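You operate a simulated robot arm through the tools that you are given. There is no shell and no other tool. Be economical: measure what you need, move in short steps, check, and stop when the job is done.

Carry out the task below with a simulated robot arm. There is one attempt and no reset: what you move stays moved.

Task
Jog section A's open holder 1 under the chute, to stand open there.
Fine: cam knob OUT and pin out for the jog; pin in and cam knob IN after.

The check looks at the end state, three seconds after you hand in, the way a careful person would. Anything else that was tipped, shoved, dropped, spilled or broken makes it a failure.

Robot
A 6-joint arm with a four-finger gripper on a trunk, on a base that drives. Base frame: it is fixed to the floor where the robot stands at the start and does not move with it; the origin is under the middle of the robot, x ahead of it, y to its left, z up. Lengths are in m, angles in rad, forces in N, time in s.
Its first joint turns from -2.897 to 2.897 rad. Places, roughly: section a cam knob [0.7, 0, 1.1]; section a speed knob [0.7, -0.2, 1.1]. Payload 3.67 kg.
The TCP is the grasp point between the finger pads, 0.028 m short of the fingertips. In the tool frame z runs along the fingers and y along their closing line. Largest opening 0.112 m; the body of the gripper starts 0.073 m behind the TCP.
Orientation is that of the tool frame in the base frame, as a unit quaternion [w, x, y, z]. With the fingers straight down and closing along the base's y, the tool's x points along the base's -x, its y along +y and its z along -z.

Tools
- The arm moves only by the tool play_rows. Its argument "plan" is a list that holds one entry, the list of rows, each a list of 6 numbers: the shift along the base's x, y, z in cm, then the turn, a rotation vector about the base's x, y, z in rad. In form: [[[dx, dy, dz, wx, wy, wz], ...]]. A call has 1 to 20 rows; each row is the pose to reach, as a shift and turn from the pose commanded when the call began. "jaw" is the opening, from 0 (shut) to 1 (fully open), set as the call begins (left out, the last holds). A row lasts 0.2 s, in which the tool goes at most 0.05 m and 0.15 rad; a call with a longer step from one row to the next is refused whole, and so is a gripper value outside its range. Where a pose cannot be reached the arm comes as near as it can. A force on the tool above 90 N (or 10 N above the force at the start of the call, whichever is more), or a blocked arm, ends the call early, and 0.2 s more pass. The fingers move at their own pace and stop on an object; they squeeze with about 35 N. The grip force told is the motor's: it shows also when the fingers shut on nothing. Time passes only in rows, and 0.2 s behind the last, so rows that repeat a pose let the fingers close. The reply holds the time, the measured pose of the TCP, the force on the tool along the base axes, the opening and the grip force, in the units named above and with some noise, with the torque about the TCP (base axes, N m) and any sound that the robot's microphone picked up.
- Cameras (640 x 400 px; columns grow to the right, rows downward): "scene" is now at [0.0995, 0.1699, 1.3605]; the picture's right is [-0.49, -0.87, 0.00], its down [-0.24, 0.14, -0.96] and it looks along [0.84, -0.48, -0.27] (base axes); focal length 262 px, centre (320, 200). "wrist" rides on the gripper at [0.06, -0.018, -0.104] in the tool frame; the picture's right is [0.29, 0.96, 0.00], its down [-0.80, 0.24, -0.55] and it looks along [-0.53, 0.16, 0.83] (tool axes); focal length 234 px, centre (320, 200).
- grab_frame(camera): a new picture of that camera. No time passes.
- roll_base(legs): drives the robot by 1 to 6 legs, each [ahead, left, turn to the left] in m, m and rad, along the robot's own axes; the way and the turn of a leg run together, so that a leg with both is an arc; at most 1.5 m and 3.142 rad a leg. The arm and the cameras ride along, it lands a little off, and it stops where it bumps. It gives what a move gives.
- turn_head(pan, tilt): turns the head with the scene camera to pan (to the left, within 2.496 rad either way) and tilt (down, from -0.506 to 1.204), counted from straight ahead of the robot. It gives what a move gives.
- probe_pixels(camera, pixels): there is no depth. For up to 12 entries [column, row, z] of the newest picture of that camera ("zoom" is the newest enlarged one), the place [x, y] in the base frame at which the ray of that pixel passes the height z, good to about 0.002 m. No time passes.
- zoom(camera, box): a new picture of the part [left, top, right, bottom] of that camera's present view, enlarged. No time passes.
- sign_off(): hands the job in; it is judged then, once.

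Keep the steps short. Do not move on a guess: measure, check each grasp and each placing, and mend mistakes. In all there are 80 turns and 48 pictures (those below and enlarged ones count). Leave the gripper open and the arm clear of the work at the hand-in unless told otherwise, and finish with a single line.

The tools are called after "Emit:" as a command line: name --argument value ..., lists and objects as JSON in quotes. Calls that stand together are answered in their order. play_rows: Moves the arm, as the interface text tells. Its arguments: {"type":"object","properties":{"plan":{"type":"array","items":{"type":"array","items":{"type":"array","items":{"type":"number"}}}},"jaw":{"type":"number"}},"required":["plan"]} The other tools are called the same way: roll_base (legs) drives the base; turn_head (pan, tilt) turns the head that bears the scene camera; grab_frame (camera) takes a picture; probe_pixels (camera, pixels) gives the place at which the rays of pixels pass given heights; zoom (camera, box) takes an enlarged picture of a part of a camera's view; sign_off () hands the job in.

At the start:

```text
time_s: 0.0
tool_pos: [0.5482, -0.2666, 1.2787]
tcp_rot: [0.0, 0.001, 1.0, 0.001]
force: [0.8, -0.2, 0.2]
wrist_torque: [0.0, 0.01, -0.02]
grip_width: 0.112
grip_force: 0.1
robot x, y, heading: [-0.0006, -0.0018, 0.002]
head pan, tilt: [-0.518, 0.278]
```

scene: 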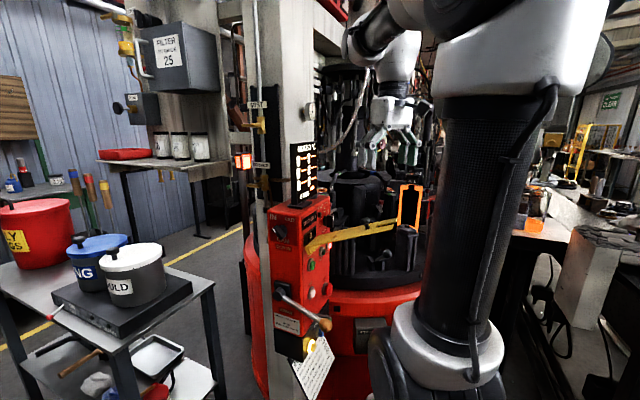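
wrist: 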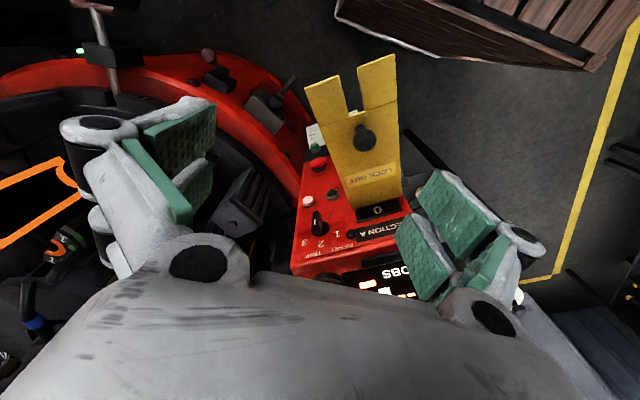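

I see a red control box near columns 260-340, rows 200-360 in the scene, and "SECTION A" text in the wrist picture. I'll zoom on both to read the labels.

Emit:
zoom --camera "scene" --box '[230, 120, 450, 380]'

Emit:
zoom --camera "wrist" --box '[230, 40, 450, 320]'

```text
1.54 times, centred on (340, 250) of scene
```

zoom: 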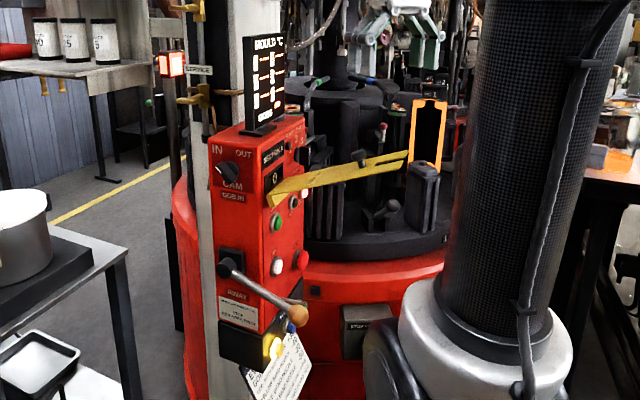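

```text
1.43 times, centred on (340, 180) of wrist
```

zoom: 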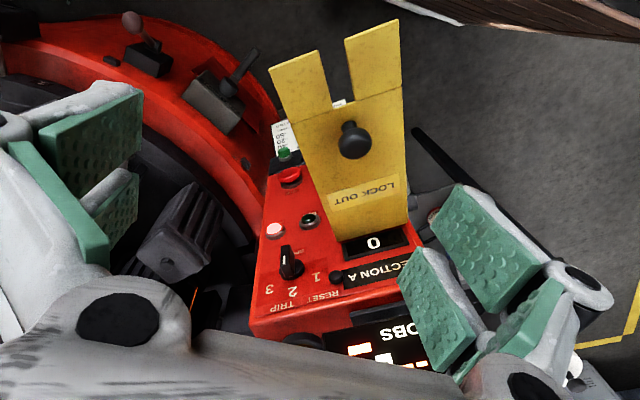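

I'll enlarge further: the cam knob face (cols 260-345, rows 190-290) and the lower face with its placard.

Emit:
zoom --camera "scene" --box '[260, 190, 350, 280]'

Emit:
zoom --camera "scene" --box '[260, 275, 370, 395]'

Emit:
zoom --camera "wrist" --box '[280, 120, 440, 310]'

```text
4.44 times, centred on (305, 235) of scene
```

zoom: 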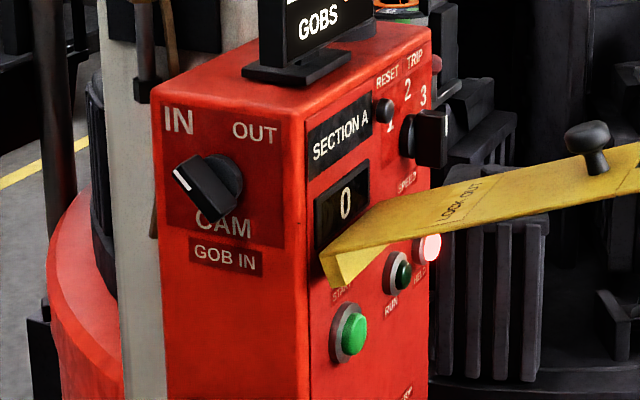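

```text
3.33 times, centred on (315, 335) of scene
```

zoom: 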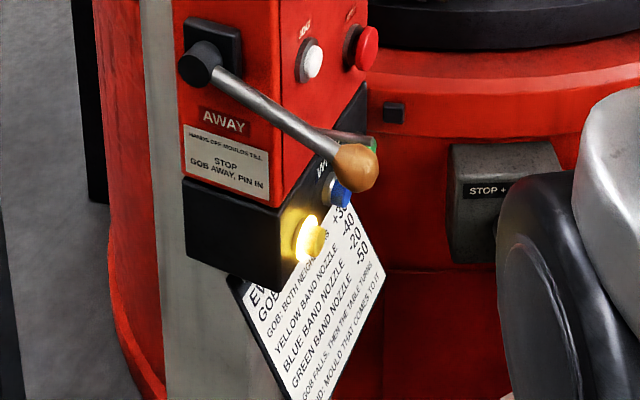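

```text
2.11 times, centred on (360, 215) of wrist
```

zoom: 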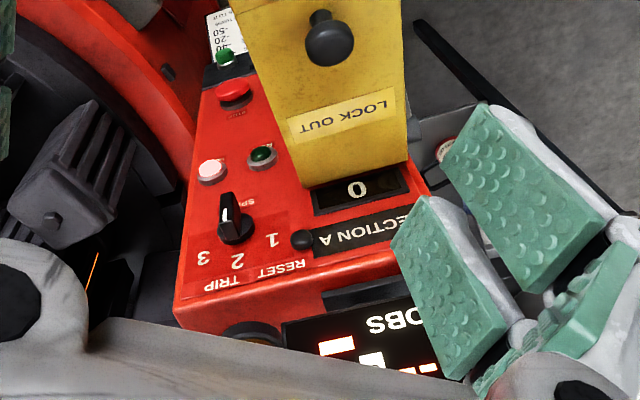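

The box carries the CAM knob (points IN), a speed dial, START/RUN/white and pink buttons, and an AWAY lever. The pin and holder are still unknown. I'll tilt the head to look at the machine table.

Emit:
turn_head --pan -0.35 --tilt 0.6

Emit:
grab_frame --camera "scene"

```text
time_s: 0.8
tool_pos: [0.5474, -0.266, 1.2782]
tcp_rot: [0.0, 0.0, 1.0, 0.0]
force: [-0.7, 0.6, 0.3]
wrist_torque: [-0.03, 0.01, 0.0]
grip_width: 0.1119
grip_force: 0.1
robot x, y, heading: [0.0009, 0.0028, 0.003]
head pan, tilt: [-0.351, 0.6]
```

```text
40 pictures are left
```

scene: 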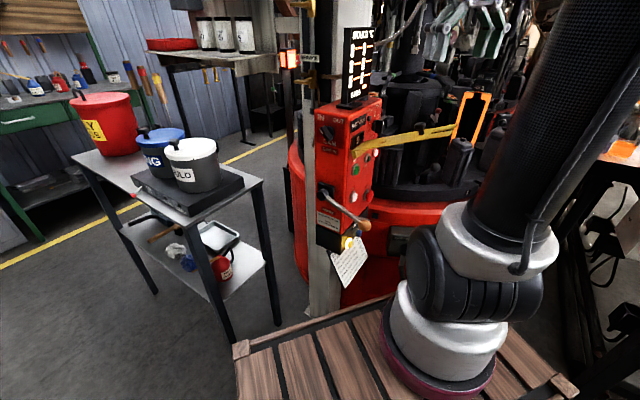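

The gripper (green pads) hides some of the table. I'll zoom on the table area (cols 280-520, rows 50-300).

Emit:
zoom --camera "scene" --box '[360, 60, 500, 160]'

Emit:
zoom --camera "scene" --box '[310, 210, 430, 300]'

```text
4.00 times, centred on (430, 110) of scene
```

zoom: 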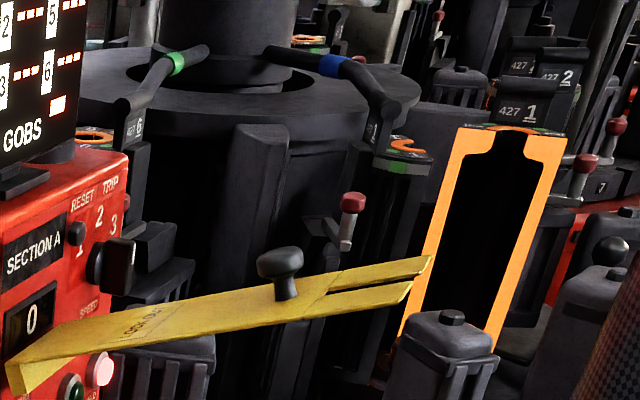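

```text
4.44 times, centred on (370, 255) of scene
```

zoom: 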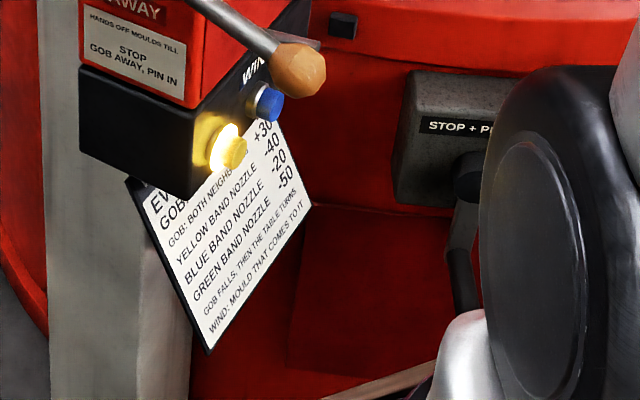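

The machine has a "STOP + P…" lever at the base, moulds numbered 427 1, 427 2, and nozzles. I'll tilt the tool ahead by 0.6 rad and raise it 10 cm, so the wrist camera sees the table.

Emit:
play_rows --plan '[[[0, 0, 3, 0, 0, 0], [0, 0, 6, 0, -0.12, 0], [0, 0, 10, 0, -0.24, 0], [0, 0, 10, 0, -0.36, 0], [0, 0, 10, 0, -0.48, 0], [0, 0, 10, 0, -0.6, 0]]]'

Emit:
grab_frame --camera "wrist"

```text
time_s: 2.2
tool_pos: [0.5484, -0.265, 1.3785]
tcp_rot: [0.297, 0.001, 0.955, 0.0]
force: [0.0, -0.1, -0.5]
wrist_torque: [0.01, 0.0, 0.02]
grip_width: 0.1118
grip_force: 0.1
robot x, y, heading: [-0.0011, 0.0017, 0.006]
head pan, tilt: [-0.351, 0.6]
```

```text
37 pictures are left
```

wrist: 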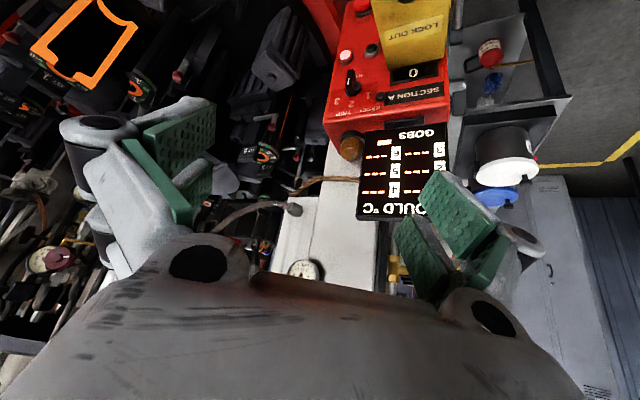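

The camera looks too far left. I'll yaw right 0.6 rad.

Emit:
play_rows --plan '[[[0, 0, 2, 0, 0, -0.14], [0, -3, 4, 0, 0, -0.28], [0, -6, 6, 0, 0, -0.42], [0, -9, 8, 0, 0, -0.56], [0, -12, 10, 0, 0, -0.7]]]'

Emit:
grab_frame --camera "wrist"

Emit:
grab_frame --camera "scene"

```text
time_s: 3.4
tool_pos: [0.548, -0.3862, 1.4783]
tcp_rot: [0.279, 0.328, 0.897, -0.102]
force: [-0.7, -0.2, 1.0]
wrist_torque: [0.0, 0.0, -0.01]
grip_width: 0.1119
grip_force: 0.0
robot x, y, heading: [0.0042, -0.0007, -0.003]
head pan, tilt: [-0.351, 0.6]
```

```text
36 pictures are left
```

wrist: 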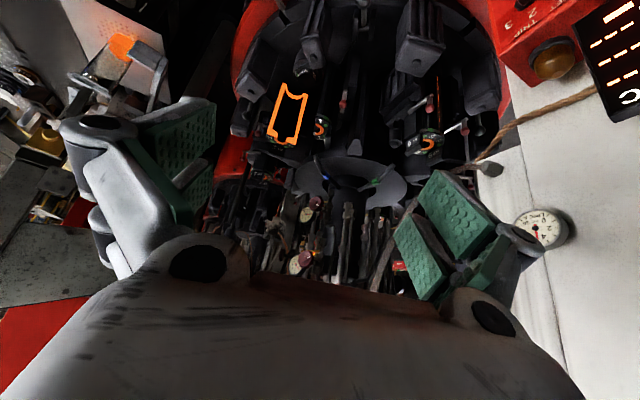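

```text
35 pictures are left
```

scene: 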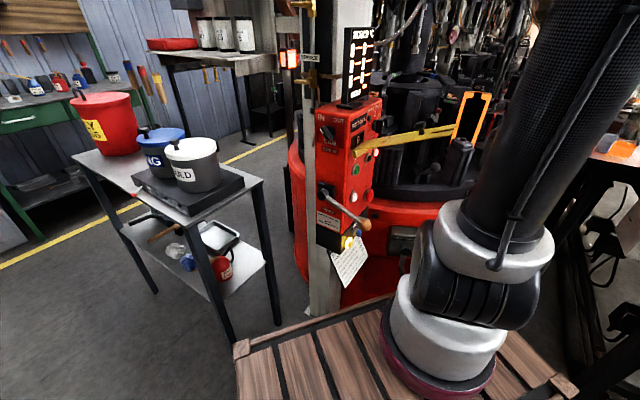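

Now the table with its holders is at wrist columns 210-510, rows 0-220. I'll enlarge it.

Emit:
zoom --camera "wrist" --box '[210, 0, 510, 190]'

Emit:
zoom --camera "wrist" --box '[230, 70, 350, 150]'

```text
2.11 times, centred on (360, 95) of wrist
```

zoom: 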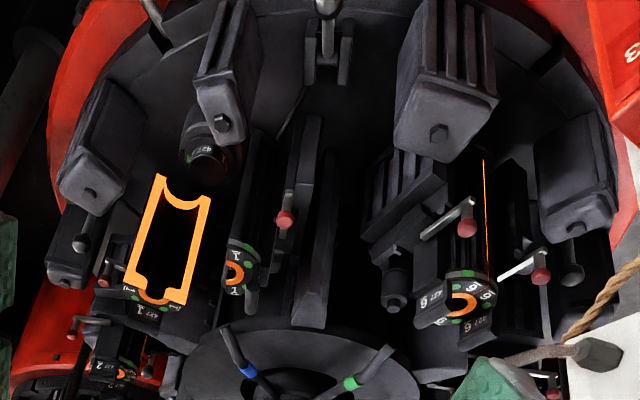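

```text
5.00 times, centred on (290, 110) of wrist
```

zoom: 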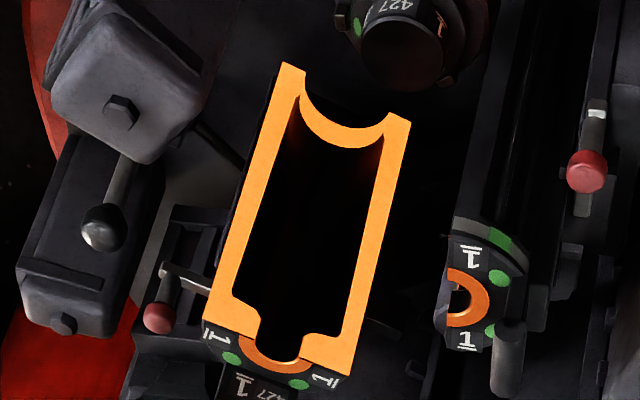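

Holder 1 is open (orange cavity facing me), with 2 and 6 as neighbours. Next I need the chute and the lower lever. I'll turn the head right and level to look at the machine's top.

Emit:
turn_head --pan -0.5 --tilt 0.0

Emit:
grab_frame --camera "scene"

Emit:
zoom --camera "wrist" --box '[0, 0, 220, 140]'

```text
time_s: 4.4
tool_pos: [0.5481, -0.3849, 1.4782]
tcp_rot: [0.278, 0.327, 0.898, -0.101]
force: [0.6, -0.3, 0.0]
wrist_torque: [-0.01, 0.01, 0.02]
grip_width: 0.1121
grip_force: 0.2
robot x, y, heading: [0.0001, -0.0002, -0.001]
head pan, tilt: [-0.499, 0.0]
```

```text
32 pictures are left
```

scene: 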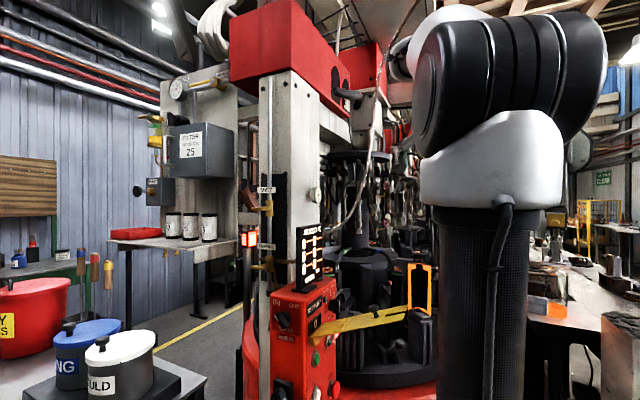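

```text
2.86 times, centred on (110, 70) of wrist
```

zoom: 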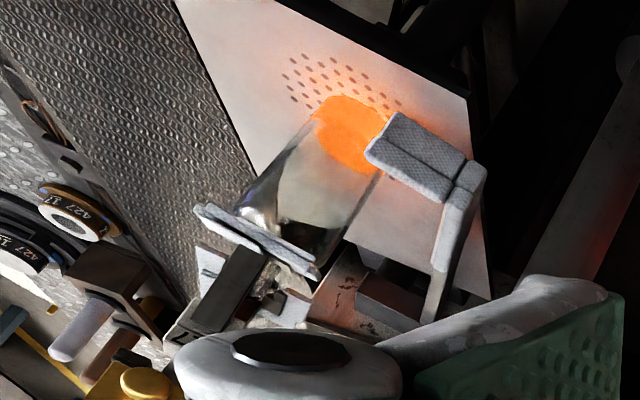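

The chute isn't visible yet. I'll tilt the tool up 0.45 rad more to see above the table.

Emit:
play_rows --plan '[[[0, 0, 0, -0.09, -0.11, 0], [0, 0, 0, -0.18, -0.22, 0], [0, 0, 0, -0.29, -0.345, 0]]]'

Emit:
grab_frame --camera "wrist"

```text
refused: row 3 steps farther than a row can; nothing moved
```

```text
30 pictures are left
```

wrist: 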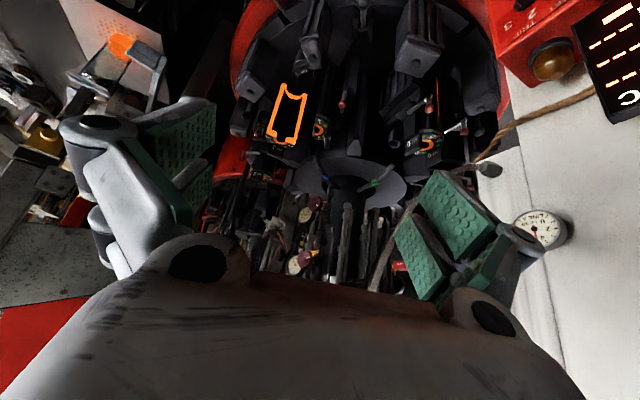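

One row was too big; I'll use smaller steps.

Emit:
play_rows --plan '[[[0, 0, 0, -0.09, -0.11, 0], [0, 0, 0, -0.18, -0.22, 0], [0, 0, 0, -0.27, -0.33, 0], [0, 0, 0, -0.32, -0.39, 0]]]'

Emit:
grab_frame --camera "wrist"

```text
time_s: 5.4
tool_pos: [0.549, -0.3853, 1.4783]
tcp_rot: [0.495, 0.291, 0.799, -0.177]
force: [-0.4, 0.0, 0.6]
wrist_torque: [-0.02, 0.01, 0.03]
grip_width: 0.1121
grip_force: 0.0
robot x, y, heading: [0.0023, 0.0017, 0.003]
head pan, tilt: [-0.499, 0.0]
```

```text
29 pictures are left
```

wrist: 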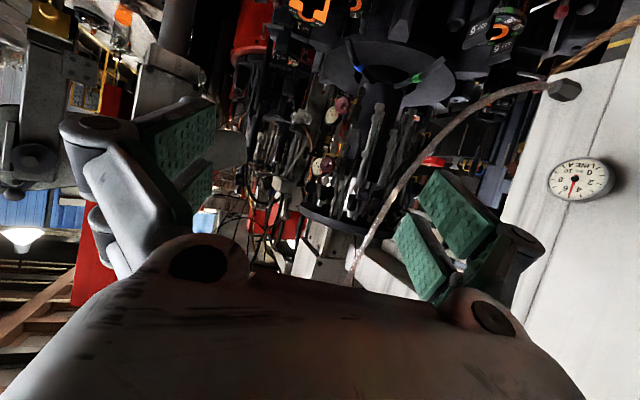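

I need a safe way to move for a better view. I'll look at the floor around the robot.

Emit:
turn_head --pan -0.6 --tilt 1.0

Emit:
grab_frame --camera "scene"

```text
time_s: 6.7
tool_pos: [0.5485, -0.3857, 1.4787]
tcp_rot: [0.494, 0.293, 0.799, -0.178]
force: [-0.9, 0.5, 0.0]
wrist_torque: [-0.02, 0.01, -0.02]
grip_width: 0.1118
grip_force: 0.0
robot x, y, heading: [-0.0022, 0.0023, 0.0]
head pan, tilt: [-0.6, 1.0]
```

```text
28 pictures are left
```

scene: 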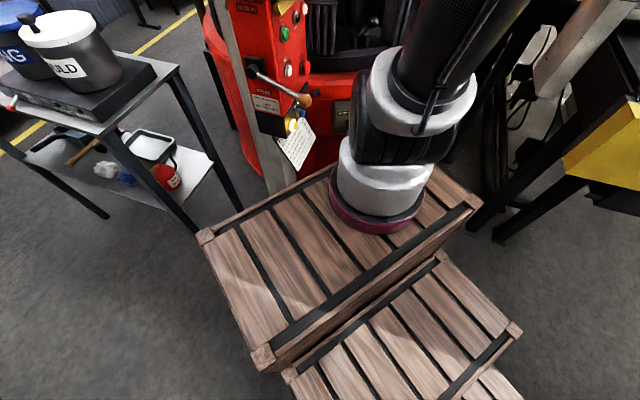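

The robot rides on a crate with free floor behind it. I'll back up 0.5 m and turn right 0.8 rad so the arm leaves the line of sight, then look at the machine.

Emit:
roll_base --legs '[[-0.5, 0, 0], [0, 0, -0.8]]'

Emit:
turn_head --pan 0.45 --tilt 0.15

Emit:
grab_frame --camera "scene"

```text
time_s: 11.7
tool_pos: [-0.3933, -0.6628, 1.4782]
tcp_rot: [0.387, 0.58, 0.623, -0.355]
force: [0.3, -0.6, -0.7]
wrist_torque: [-0.01, -0.01, 0.0]
grip_width: 0.1119
grip_force: 0.1
robot x, y, heading: [-0.5005, -0.0012, -0.799]
head pan, tilt: [-0.6, 1.0]
```

```text
time_s: 13.0
tool_pos: [-0.3924, -0.6627, 1.4781]
tcp_rot: [0.387, 0.579, 0.623, -0.355]
force: [0.5, -0.5, -0.2]
wrist_torque: [0.02, 0.02, 0.02]
grip_width: 0.112
grip_force: 0.1
robot x, y, heading: [-0.4976, -0.0015, -0.796]
head pan, tilt: [0.45, 0.15]
```

```text
27 pictures are left
```

scene: 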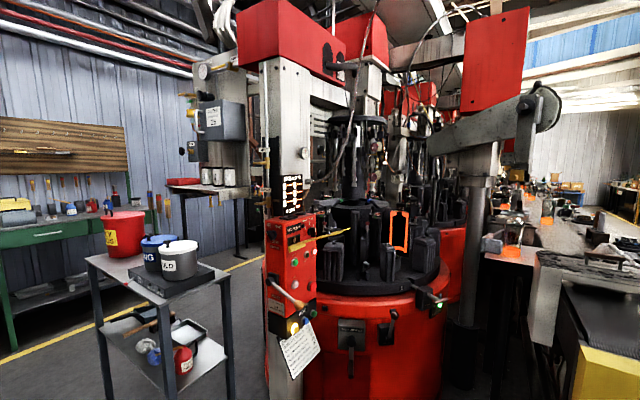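

Great view. I'll zoom on the table and top area, on the box and levers, and read the placard.

Emit:
zoom --camera "scene" --box '[300, 190, 460, 300]'

Emit:
zoom --camera "scene" --box '[255, 205, 345, 385]'

Emit:
zoom --camera "scene" --box '[320, 275, 460, 385]'

Emit:
zoom --camera "scene" --box '[290, 90, 470, 220]'

```text
3.64 times, centred on (380, 245) of scene
```

zoom: 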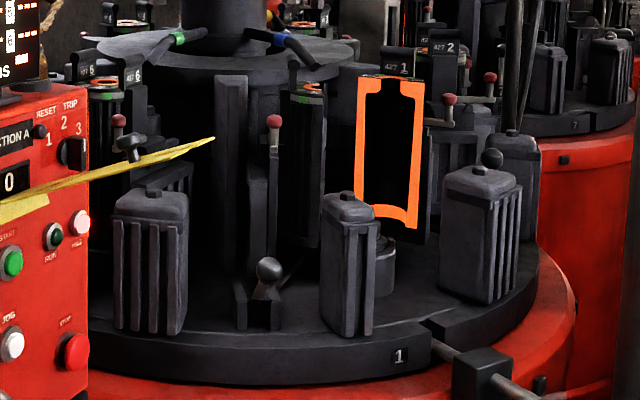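

```text
2.22 times, centred on (300, 295) of scene
```

zoom: 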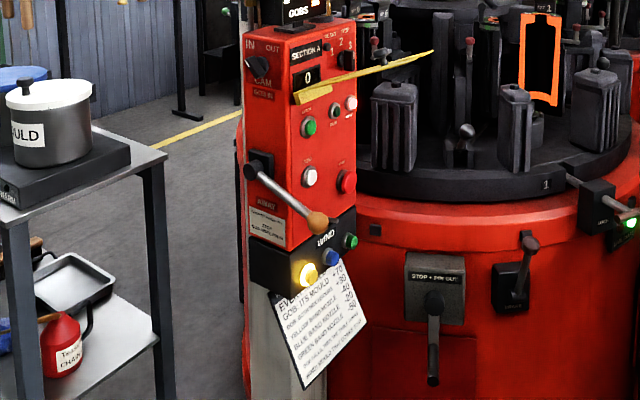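

```text
3.64 times, centred on (390, 330) of scene
```

zoom: 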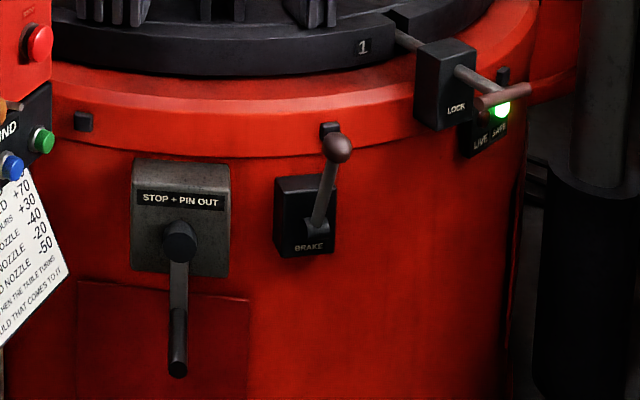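

```text
3.08 times, centred on (380, 155) of scene
```

zoom: 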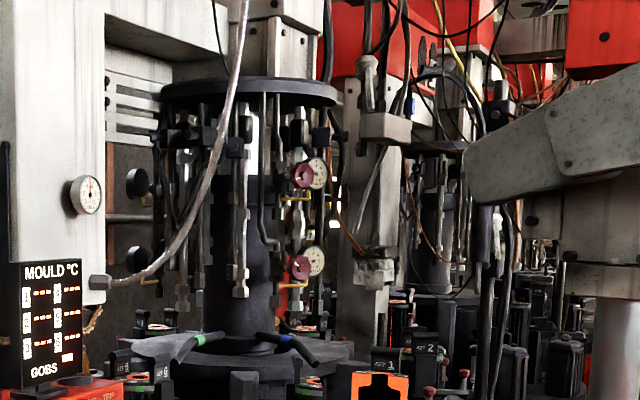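

Controls found: STOP + PIN OUT crank, BRAKE lever, LOCK pin with T-handle and LIVE/SAFE lamps, and JOG button on the box. The grey sloping trough at (430-560, 90-160) may be the chute; I'll zoom on it and on the lock.

Emit:
zoom --camera "scene" --box '[390, 50, 580, 230]'

Emit:
zoom --camera "scene" --box '[400, 265, 460, 325]'

Emit:
zoom --camera "scene" --box '[280, 320, 330, 385]'

```text
2.22 times, centred on (485, 140) of scene
```

zoom: 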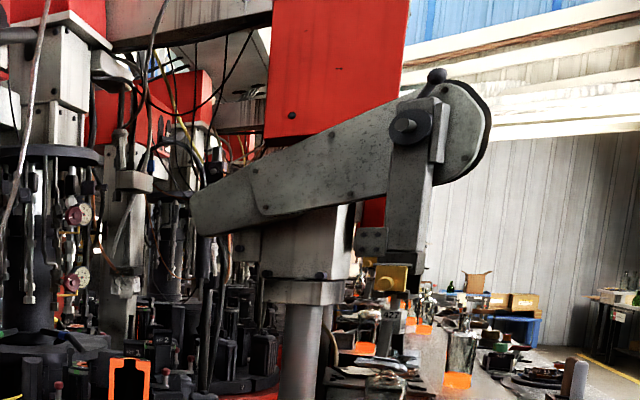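

```text
6.67 times, centred on (430, 295) of scene
```

zoom: 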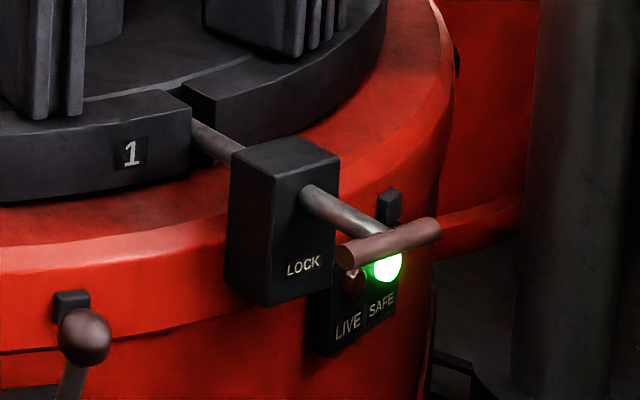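

```text
6.15 times, centred on (305, 352) of scene
```

zoom: 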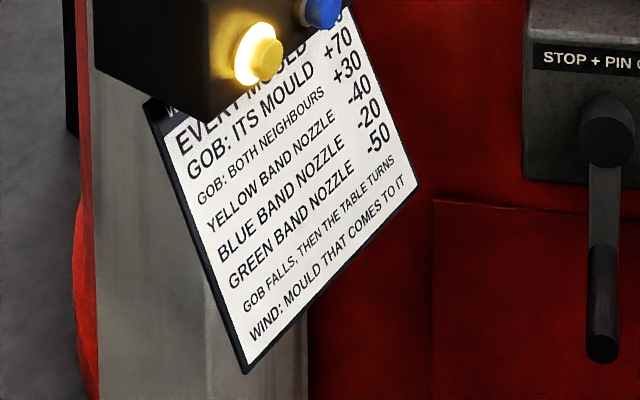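

That trough is a take-out arm of something else, so I still need the chute. I'll check the floor to the right to see if I can move there for another angle.

Emit:
turn_head --pan -0.1 --tilt 0.6

Emit:
grab_frame --camera "scene"

```text
time_s: 14.0
tool_pos: [-0.393, -0.6614, 1.4795]
tcp_rot: [0.387, 0.58, 0.623, -0.355]
force: [0.5, -0.3, 0.1]
wrist_torque: [-0.02, -0.01, 0.01]
grip_width: 0.1119
grip_force: 0.1
robot x, y, heading: [-0.4979, 0.0007, -0.803]
head pan, tilt: [-0.099, 0.6]
```

```text
19 pictures are left
```

scene: 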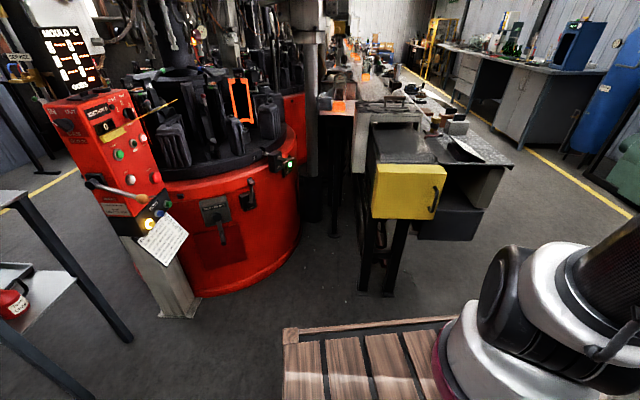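

The floor in between is free. I'll roll the tool by about pi around its own axis here in free space, so the wrist camera sits above the fingers and gives an upright view ahead.

Emit:
play_rows --plan '[[[0, 0, 0, 0.0104, -0.1319, -0.0665], [0, 0, 0, 0.0208, -0.2637, -0.1329], [0, 0, 0, 0.0313, -0.3956, -0.1994], [0, 0, 0, 0.0417, -0.5275, -0.2658], [0, 0, 0, 0.0521, -0.6594, -0.3323], [0, 0, 0, 0.0625, -0.7912, -0.3987], [0, 0, 0, 0.0729, -0.9231, -0.4652], [0, 0, 0, 0.0834, -1.055, -0.5316], [0, 0, 0, 0.0938, -1.1868, -0.5981], [0, 0, 0, 0.1042, -1.3187, -0.6645], [0, 0, 0, 0.1146, -1.4506, -0.731], [0, 0, 0, 0.125, -1.5824, -0.7974], [0, 0, 0, 0.1355, -1.7143, -0.8639], [0, 0, 0, 0.1459, -1.8462, -0.9303], [0, 0, 0, 0.1563, -1.9781, -0.9968], [0, 0, 0, 0.1667, -2.1099, -1.0632], [0, 0, 0, 0.1771, -2.2418, -1.1297], [0, 0, 0, 0.1876, -2.3737, -1.1961], [0, 0, 0, 0.198, -2.5055, -1.2626], [0, 0, 0, 0.2084, -2.6374, -1.329]]]'

```text
time_s: 18.2
tool_pos: [-0.4022, -0.6636, 1.4781]
tcp_rot: [0.386, 0.674, -0.52, 0.355]
force: [-0.2, 0.6, 0.2]
wrist_torque: [0.04, -0.01, -0.01]
grip_width: 0.112
grip_force: 0.0
out of reach, approached as far as the arm can: row 20
robot x, y, heading: [-0.4981, -0.0017, -0.798]
head pan, tilt: [-0.099, 0.6]
```

The roll went nearly all the way (tool x points up). Now I drive back toward the start, stopping 0.1 m short, for an upright wrist view.

Emit:
roll_base --legs '[[0, 0, 0.8], [0.38, 0, 0]]'

Emit:
play_rows --plan '[[[0, 0, 4, 0, 0, 0.12], [0, 0, 8, 0, 0, 0.24], [0, 0, 12, 0, 0, 0.36], [0, 0, 16, 0, 0, 0.4]]]'

Emit:
grab_frame --camera "wrist"

```text
time_s: 22.7
tool_pos: [0.4242, -0.3886, 1.4786]
tcp_rot: [0.216, 0.824, -0.214, 0.478]
force: [-0.6, -0.9, 0.0]
wrist_torque: [0.02, -0.02, -0.01]
grip_width: 0.1119
grip_force: 0.1
robot x, y, heading: [-0.1203, 0.0016, 0.005]
head pan, tilt: [-0.099, 0.6]
```

```text
time_s: 23.7
tool_pos: [0.424, -0.3903, 1.6384]
tcp_rot: [0.118, 0.85, -0.046, 0.511]
force: [-0.6, 0.5, 0.6]
wrist_torque: [0.0, 0.0, -0.05]
grip_width: 0.1121
grip_force: 0.0
robot x, y, heading: [-0.1223, 0.0046, 0.008]
head pan, tilt: [-0.099, 0.6]
```

```text
18 pictures are left
```

wrist: 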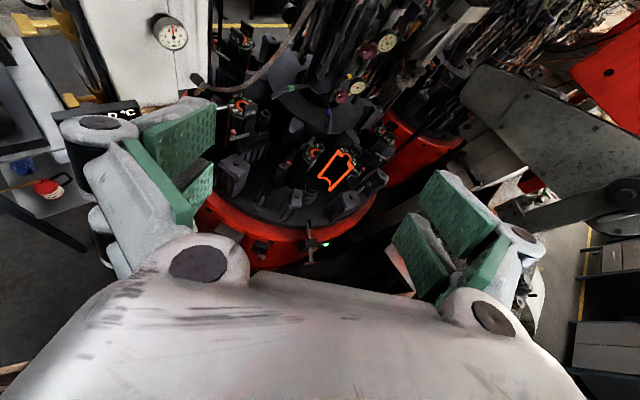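

An upright overview from above. I'll enlarge the table.

Emit:
zoom --camera "wrist" --box '[190, 0, 430, 160]'

Emit:
zoom --camera "wrist" --box '[200, 90, 400, 270]'

```text
2.50 times, centred on (310, 80) of wrist
```

zoom: 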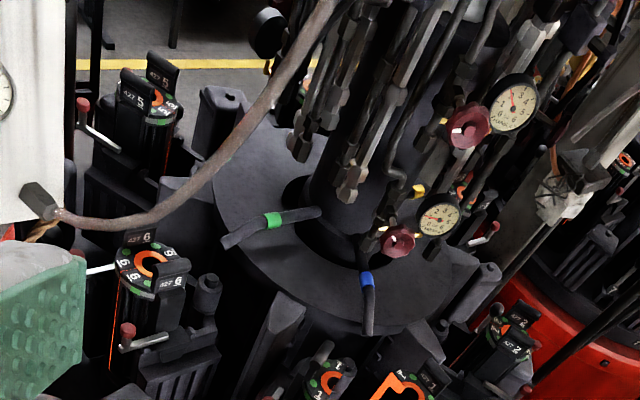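

```text
2.22 times, centred on (300, 180) of wrist
```

zoom: 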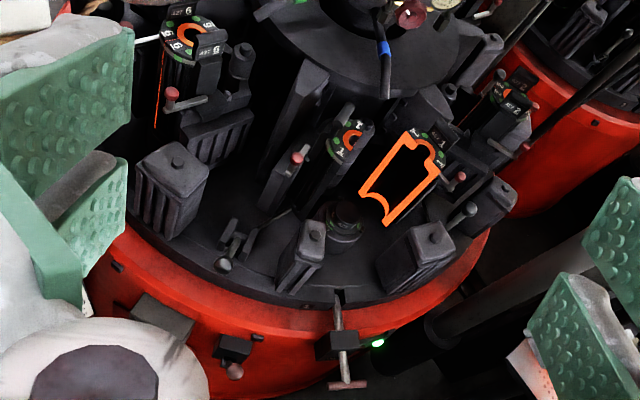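

I'll measure with probes: lock handle, lamp, table features in the wrist picture (free of pictures).

Emit:
probe_pixels --camera "wrist" --pixels '[[312, 263, 0.64], [312, 263, 0.72], [312, 263, 0.8], [475, 95, 1.43], [345, 175, 1.0], [240, 105, 1.0]]'

Emit:
probe_pixels --camera "scene" --pixels '[[288, 163, 0.64], [288, 163, 0.72], [288, 163, 0.8], [64, 126, 1.1], [64, 126, 1.05], [215, 208, 0.7]]'

```text
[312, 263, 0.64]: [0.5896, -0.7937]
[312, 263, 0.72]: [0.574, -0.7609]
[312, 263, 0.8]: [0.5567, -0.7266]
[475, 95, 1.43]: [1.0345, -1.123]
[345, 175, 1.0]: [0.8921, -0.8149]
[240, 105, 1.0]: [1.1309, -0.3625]
```

```text
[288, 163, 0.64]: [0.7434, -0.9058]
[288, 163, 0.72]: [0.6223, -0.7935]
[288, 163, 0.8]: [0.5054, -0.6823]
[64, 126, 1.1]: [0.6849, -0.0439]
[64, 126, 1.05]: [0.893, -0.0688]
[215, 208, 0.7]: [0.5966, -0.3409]
```

I'll probe the desk's feet to know how far right I can drive.

Emit:
probe_pixels --camera "scene" --pixels '[[365, 287, 0], [390, 292, 0], [180, 310, 0], [255, 285, 0], [335, 235, 0], [290, 330, 0.5], [290, 330, 0.35]]'

Emit:
probe_pixels --camera "wrist" --pixels '[[242, 106, 1.05], [242, 106, 0.95], [311, 189, 0.8], [440, 100, 1.3], [293, 100, 1.05]]'

```text
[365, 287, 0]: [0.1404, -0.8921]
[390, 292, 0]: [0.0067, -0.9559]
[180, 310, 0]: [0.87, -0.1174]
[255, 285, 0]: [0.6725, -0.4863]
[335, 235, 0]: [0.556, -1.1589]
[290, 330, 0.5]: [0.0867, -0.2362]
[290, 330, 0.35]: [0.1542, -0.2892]
```

```text
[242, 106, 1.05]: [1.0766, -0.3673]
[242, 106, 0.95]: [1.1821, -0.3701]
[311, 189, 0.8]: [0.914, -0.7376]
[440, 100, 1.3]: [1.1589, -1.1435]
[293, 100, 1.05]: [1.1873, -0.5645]
```

Desk feet are near (0.1,-0.9), so the right side is tight. The left side is open, so I'll turn the arm away and drive left to look past the post at the hidden back stations.

Emit:
roll_base --legs '[[0, 0, -0.8], [-0.43, 0.42, 0]]'

Emit:
turn_head --pan 0.1 --tilt 0.1

Emit:
grab_frame --camera "scene"

```text
time_s: 29.2
tool_pos: [-0.0235, -0.0624, 1.6389]
tcp_rot: [0.307, 0.765, -0.372, 0.426]
force: [-0.6, 0.4, -0.4]
wrist_torque: [-0.02, 0.0, 0.01]
grip_width: 0.1118
grip_force: 0.1
robot x, y, heading: [-0.1241, 0.5999, -0.791]
head pan, tilt: [-0.099, 0.6]
```

```text
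time_s: 30.1
tool_pos: [-0.021, -0.0636, 1.639]
tcp_rot: [0.307, 0.765, -0.373, 0.426]
force: [-0.1, 0.1, -0.2]
wrist_torque: [0.01, 0.04, 0.0]
grip_width: 0.1119
grip_force: 0.1
robot x, y, heading: [-0.1242, 0.5952, -0.788]
head pan, tilt: [0.099, 0.099]
```

```text
15 pictures are left
```

scene: 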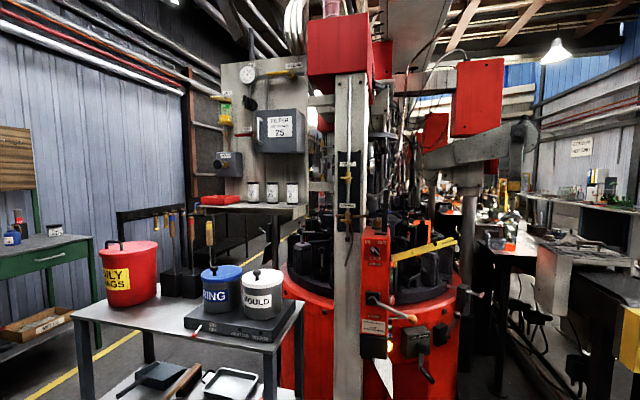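

The post hides the centre; a large grey sloping shape hangs at the top (385-450, 0-75). I'll zoom on that whole column.

Emit:
zoom --camera "scene" --box '[280, 0, 480, 260]'

```text
1.54 times, centred on (380, 130) of scene
```

zoom: 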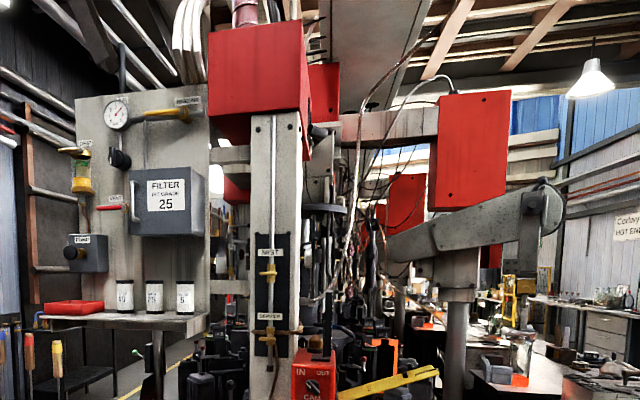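

No chute from this side. I'll go to the right side, (−0.05,−0.3) with heading 0, where the arm can look past the column at stations 2–4 and I'm near the lock.

Emit:
roll_base --legs '[[0, 0, 0.79], [0.07, -0.9, 0]]'

```text
time_s: 32.5
tool_pos: [0.4048, 0.1946, 1.6383]
tcp_rot: [0.147, 0.846, -0.096, 0.503]
force: [0.8, 0.4, -0.5]
wrist_torque: [-0.01, -0.01, 0.0]
grip_width: 0.1118
grip_force: 0.0
robot x, y, heading: [-0.0927, 0.6471, -0.11]
head pan, tilt: [0.099, 0.099]
stopped in leg 1: the robot was blocked; the commanded pose is now the measured one
```

Blocked, likely the crate's left front corner met the cart. I'll back straight away from it, then finish the turn and strafe right.

Emit:
roll_base --legs '[[-0.2, 0, 0], [0, -0.3, 0], [0, 0, 0.11], [0.25, -0.6, 0]]'

Emit:
turn_head --pan 0.6 --tilt 0.45

Emit:
grab_frame --camera "scene"

```text
time_s: 33.3
tool_pos: [0.4005, 0.1913, 1.6383]
tcp_rot: [0.148, 0.846, -0.098, 0.503]
force: [0.0, -1.0, 0.4]
wrist_torque: [0.01, 0.0, -0.02]
grip_width: 0.112
grip_force: 0.0
robot x, y, heading: [-0.0913, 0.644, -0.115]
head pan, tilt: [0.099, 0.099]
stopped in leg 1: the robot was blocked; the commanded pose is now the measured one
```

```text
time_s: 34.2
tool_pos: [0.401, 0.1914, 1.638]
tcp_rot: [0.149, 0.846, -0.098, 0.503]
force: [0.1, 0.8, 0.3]
wrist_torque: [-0.01, 0.01, 0.02]
grip_width: 0.1121
grip_force: 0.1
robot x, y, heading: [-0.0929, 0.6464, -0.113]
head pan, tilt: [0.6, 0.45]
```

```text
13 pictures are left
```

scene: 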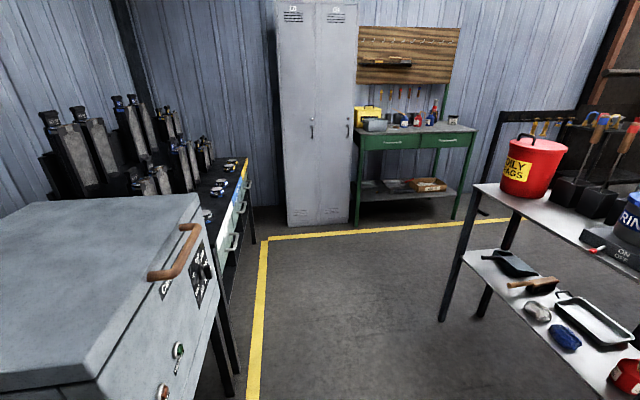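

A grey cabinet stands just left of me; my rear-left corner touched it. I'll strafe right away from it, then turn.

Emit:
roll_base --legs '[[0, -0.3, 0], [0, -0.3, 0], [0, 0, 0.11], [0.06, -0.33, 0]]'

```text
time_s: 35.0
tool_pos: [0.4, 0.1879, 1.6393]
tcp_rot: [0.148, 0.846, -0.099, 0.503]
force: [0.6, 0.0, 0.5]
wrist_torque: [0.03, 0.01, 0.01]
grip_width: 0.112
grip_force: 0.1
robot x, y, heading: [-0.0943, 0.6441, -0.112]
head pan, tilt: [0.6, 0.45]
stopped in leg 1: the robot was blocked; the commanded pose is now the measured one
```

Still jammed; I'll undo the turn that caused it (turn right 0.3), then move.

Emit:
roll_base --legs '[[0, 0, -0.4]]'

```text
time_s: 36.6
tool_pos: [0.2024, 0.0158, 1.6394]
tcp_rot: [0.228, 0.818, -0.236, 0.472]
force: [0.5, -0.7, 0.1]
wrist_torque: [0.03, -0.01, -0.01]
grip_width: 0.1119
grip_force: 0.1
robot x, y, heading: [-0.1139, 0.6039, -0.443]
head pan, tilt: [0.6, 0.45]
stopped in leg 1: the robot was blocked; the commanded pose is now the measured one
```

It moved some. Now strafe toward world −y.

Emit:
roll_base --legs '[[0.04, -0.09, 0], [0.18, -0.37, 0]]'

```text
time_s: 39.9
tool_pos: [0.2027, -0.4953, 1.639]
tcp_rot: [0.229, 0.818, -0.236, 0.471]
force: [1.0, 0.5, -0.2]
wrist_torque: [0.04, 0.02, 0.01]
grip_width: 0.1121
grip_force: 0.1
robot x, y, heading: [-0.1157, 0.0945, -0.443]
head pan, tilt: [0.6, 0.45]
```

Free now. Turn to heading 0 and go to (−0.05, −0.3).

Emit:
roll_base --legs '[[0, 0, 0.443], [0.06, -0.38, 0]]'

```text
time_s: 43.6
tool_pos: [0.4803, -0.6831, 1.6389]
tcp_rot: [0.121, 0.85, -0.052, 0.509]
force: [-0.2, -0.1, -0.5]
wrist_torque: [0.01, -0.02, -0.02]
grip_width: 0.1121
grip_force: 0.0
robot x, y, heading: [-0.0589, -0.2845, -0.009]
head pan, tilt: [0.6, 0.45]
```

I'll yaw the tool left 1 rad and shift slightly right, then tilt it up 0.5 rad.

Emit:
play_rows --plan '[[[0, -2, 0, 0, 0, 0.14], [0, -4, 0, 0, 0, 0.28], [0, -6, 0, 0, 0, 0.42], [0, -8, 0, 0, 0, 0.56], [0, -10, 0, 0, 0, 0.7], [0, -12, 0, 0, 0, 0.84], [0, -14, 0, 0, 0, 0.98]]]'

Emit:
play_rows --plan '[[[0, 0, 0, 0.035, -0.13, 0], [0, 0, 0, 0.07, -0.26, 0], [0, 0, 0, 0.105, -0.39, 0], [0, 0, 0, 0.13, -0.5, 0]]]'

Emit:
grab_frame --camera "wrist"

```text
time_s: 45.2
tool_pos: [0.5561, -0.7447, 1.568]
tcp_rot: [-0.099, 0.766, 0.317, 0.55]
force: [-0.5, -0.1, 1.0]
wrist_torque: [-0.01, 0.02, -0.03]
grip_width: 0.1119
grip_force: 0.0
out of reach, approached as far as the arm can: row 4, 5, 6, 7
robot x, y, heading: [-0.0614, -0.288, -0.004]
head pan, tilt: [0.6, 0.45]
```

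```text
time_s: 46.2
tool_pos: [0.5556, -0.7461, 1.5703]
tcp_rot: [-0.067, 0.597, 0.295, 0.743]
force: [0.6, 0.1, -0.7]
wrist_torque: [-0.01, 0.0, -0.03]
grip_width: 0.112
grip_force: 0.1
robot x, y, heading: [-0.06, -0.2829, -0.011]
head pan, tilt: [0.6, 0.45]
```

```text
12 pictures are left
```

wrist: 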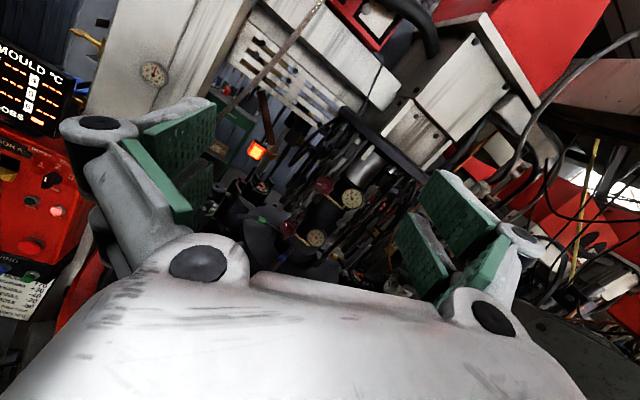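

A shiny half-pipe shows near (365,165). I'll zoom on it.

Emit:
zoom --camera "wrist" --box '[210, 70, 470, 290]'

Emit:
probe_pixels --camera "wrist" --pixels '[[365, 165, 1.3], [365, 165, 1.5], [365, 165, 1.2], [385, 160, 1.4]]'

```text
1.82 times, centred on (340, 180) of wrist
```

zoom: 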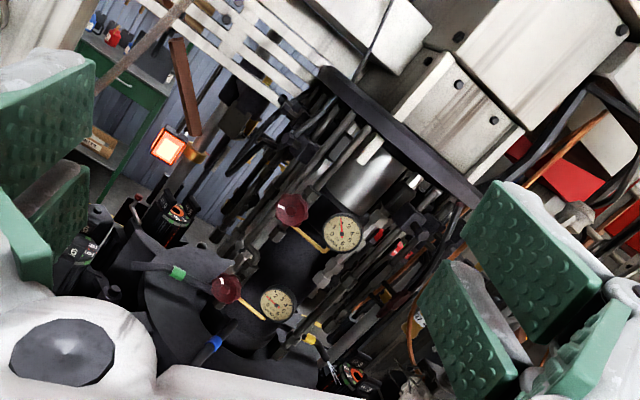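

```text
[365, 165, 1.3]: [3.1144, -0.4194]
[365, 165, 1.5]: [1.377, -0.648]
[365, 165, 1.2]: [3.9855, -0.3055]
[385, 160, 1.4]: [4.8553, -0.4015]
```

The glowing square at (255,150), hanging near holder 5, might be a gob at the chute. I'll probe its ray and compare to the earlier scene view.

Emit:
probe_pixels --camera "wrist" --pixels '[[255, 150, 1.3], [255, 150, 1.2], [255, 150, 1.1], [255, 150, 1.0], [255, 190, 1.0], [255, 190, 1.1], [261, 100, 1.4], [261, 100, 1.5]]'

```text
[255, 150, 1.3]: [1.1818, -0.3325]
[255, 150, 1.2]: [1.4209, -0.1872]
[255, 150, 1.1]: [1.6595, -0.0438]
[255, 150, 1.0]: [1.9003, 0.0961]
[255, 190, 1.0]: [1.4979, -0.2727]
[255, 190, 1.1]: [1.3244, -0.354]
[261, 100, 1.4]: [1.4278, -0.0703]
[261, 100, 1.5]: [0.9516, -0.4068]
```

The glow triangulates to about (1.45, −0.15, 1.19), near holder 5. A close zoom on it.

Emit:
zoom --camera "wrist" --box '[205, 75, 305, 205]'

```text
3.08 times, centred on (255, 140) of wrist
```

zoom: 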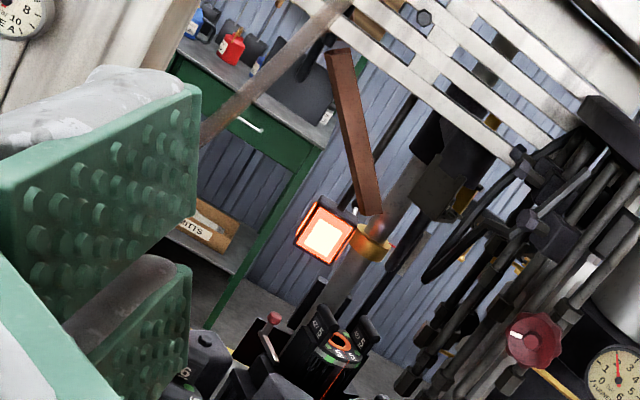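

A rust-brown chute ends in a brass ring by holder 5. I'll probe ring and holder 5 top to see if they line up.

Emit:
probe_pixels --camera "wrist" --pixels '[[262, 187, 1.0], [262, 187, 1.05], [262, 187, 1.1], [272, 151, 1.1], [272, 151, 1.15], [272, 151, 1.2], [272, 151, 1.25], [272, 151, 1.3], [262, 93, 1.4], [262, 93, 1.5]]'

```text
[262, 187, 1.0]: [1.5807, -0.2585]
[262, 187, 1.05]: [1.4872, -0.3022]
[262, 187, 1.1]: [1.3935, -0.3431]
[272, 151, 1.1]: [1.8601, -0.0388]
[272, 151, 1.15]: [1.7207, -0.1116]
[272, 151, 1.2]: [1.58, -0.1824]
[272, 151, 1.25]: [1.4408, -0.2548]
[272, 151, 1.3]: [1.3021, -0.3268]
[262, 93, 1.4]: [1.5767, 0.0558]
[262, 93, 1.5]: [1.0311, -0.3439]
```

The ring sits over the station where holder 5 now stands: holders at 60° around centre ≈(1.30,−0.68), radius 0.39; holder 1 is at ~187°, the lock at ~186°, the chute at ~70°. So holder 1 must go two stations (towards 6→5) or four the other way. Now I roll the tool back to its natural roll for handling.

Emit:
play_rows --plan '[[[0, 0, 0, -0.1229, -0.0752, -0.0164], [0, 0, 0, -0.2458, -0.1503, -0.0328], [0, 0, 0, -0.3687, -0.2255, -0.0492], [0, 0, 0, -0.4916, -0.3007, -0.0657], [0, 0, 0, -0.6145, -0.3758, -0.0821], [0, 0, 0, -0.7374, -0.451, -0.0985], [0, 0, 0, -0.8603, -0.5262, -0.1149], [0, 0, 0, -0.9832, -0.6013, -0.1313], [0, 0, 0, -1.1061, -0.6765, -0.1477], [0, 0, 0, -1.229, -0.7517, -0.1641], [0, 0, 0, -1.3519, -0.8268, -0.1806], [0, 0, 0, -1.4748, -0.902, -0.197], [0, 0, 0, -1.5977, -0.9772, -0.2134], [0, 0, 0, -1.7206, -1.0523, -0.2298], [0, 0, 0, -1.8435, -1.1275, -0.2462], [0, 0, 0, -1.9664, -1.2027, -0.2626], [0, 0, 0, -2.0893, -1.2779, -0.279], [0, 0, 0, -2.2122, -1.353, -0.2955], [0, 0, 0, -2.3351, -1.4282, -0.3119], [0, 0, 0, -2.458, -1.5034, -0.3283]]]'

```text
time_s: 50.4
tool_pos: [0.5558, -0.7461, 1.5704]
tcp_rot: [0.73, -0.221, 0.627, 0.156]
force: [0.8, 0.0, 0.4]
wrist_torque: [-0.01, 0.02, -0.02]
grip_width: 0.1122
grip_force: 0.1
robot x, y, heading: [-0.0574, -0.2857, -0.008]
head pan, tilt: [0.6, 0.45]
```

Natural roll restored. From here I look at the control box: head to pan 0, tilt 0.45, and one zoom.

Emit:
turn_head --pan 0.05 --tilt 0.45

Emit:
zoom --camera "scene" --box '[180, 70, 460, 330]'

```text
time_s: 51.4
tool_pos: [0.5556, -0.7466, 1.5701]
tcp_rot: [0.73, -0.22, 0.627, 0.156]
force: [-0.4, -0.4, 0.2]
wrist_torque: [0.03, -0.01, 0.01]
grip_width: 0.1119
grip_force: 0.1
robot x, y, heading: [-0.0616, -0.2854, -0.011]
head pan, tilt: [0.051, 0.45]
```

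```text
1.54 times, centred on (320, 200) of scene
```

zoom: 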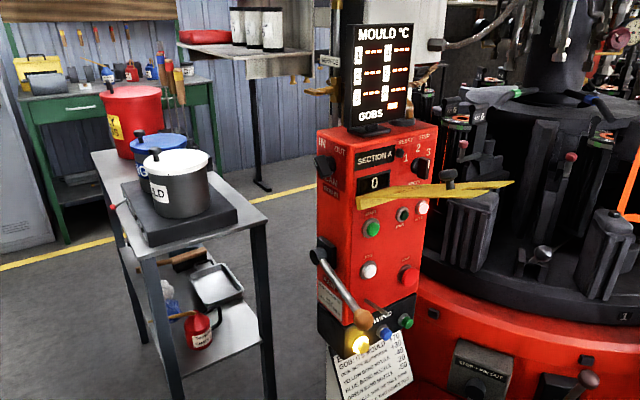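

The SECTION A face is nearly frontal here and the CAM face is edge-on. I'll probe key points at candidate heights.

Emit:
probe_pixels --camera "zoom" --pixels '[[325, 166, 1.05], [325, 166, 1.1], [325, 166, 1.0], [369, 271, 0.9], [369, 271, 0.95], [369, 271, 0.85], [421, 166, 1.05], [421, 166, 1.1], [348, 150, 1.15], [348, 150, 1.1], [438, 127, 1.15], [438, 127, 1.1]]'

```text
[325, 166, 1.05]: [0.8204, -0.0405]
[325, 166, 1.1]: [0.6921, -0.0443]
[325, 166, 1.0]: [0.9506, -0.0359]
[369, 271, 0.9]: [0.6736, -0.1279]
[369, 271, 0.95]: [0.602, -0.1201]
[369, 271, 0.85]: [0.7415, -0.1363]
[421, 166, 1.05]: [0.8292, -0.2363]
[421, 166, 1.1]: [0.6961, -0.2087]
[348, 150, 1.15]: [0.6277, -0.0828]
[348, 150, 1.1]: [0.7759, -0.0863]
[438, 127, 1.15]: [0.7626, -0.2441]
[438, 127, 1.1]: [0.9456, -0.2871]
```

I'll strafe left 0.3 m (safe, near the start place) for the second view.

Emit:
roll_base --legs '[[0, 0.3, 0]]'

Emit:
turn_head --pan -0.42 --tilt 0.45

Emit:
zoom --camera "scene" --box '[230, 110, 410, 290]'

```text
time_s: 53.4
tool_pos: [0.5581, -0.4463, 1.5713]
tcp_rot: [0.73, -0.221, 0.627, 0.157]
force: [0.3, 0.6, 0.1]
wrist_torque: [0.0, 0.01, 0.01]
grip_width: 0.1118
grip_force: 0.1
robot x, y, heading: [-0.0558, 0.0142, -0.007]
head pan, tilt: [0.051, 0.45]
```

```text
time_s: 54.3
tool_pos: [0.5583, -0.4464, 1.5712]
tcp_rot: [0.73, -0.22, 0.628, 0.157]
force: [-0.2, 0.4, 0.5]
wrist_torque: [0.0, -0.01, 0.0]
grip_width: 0.112
grip_force: 0.1
robot x, y, heading: [-0.0588, 0.0172, -0.009]
head pan, tilt: [-0.421, 0.45]
```

```text
2.22 times, centred on (320, 200) of scene
```

zoom: 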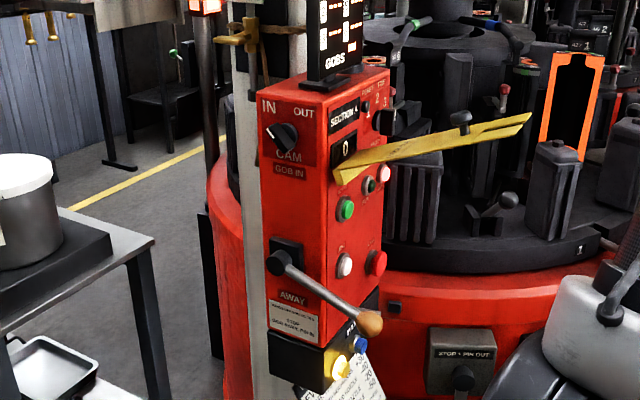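

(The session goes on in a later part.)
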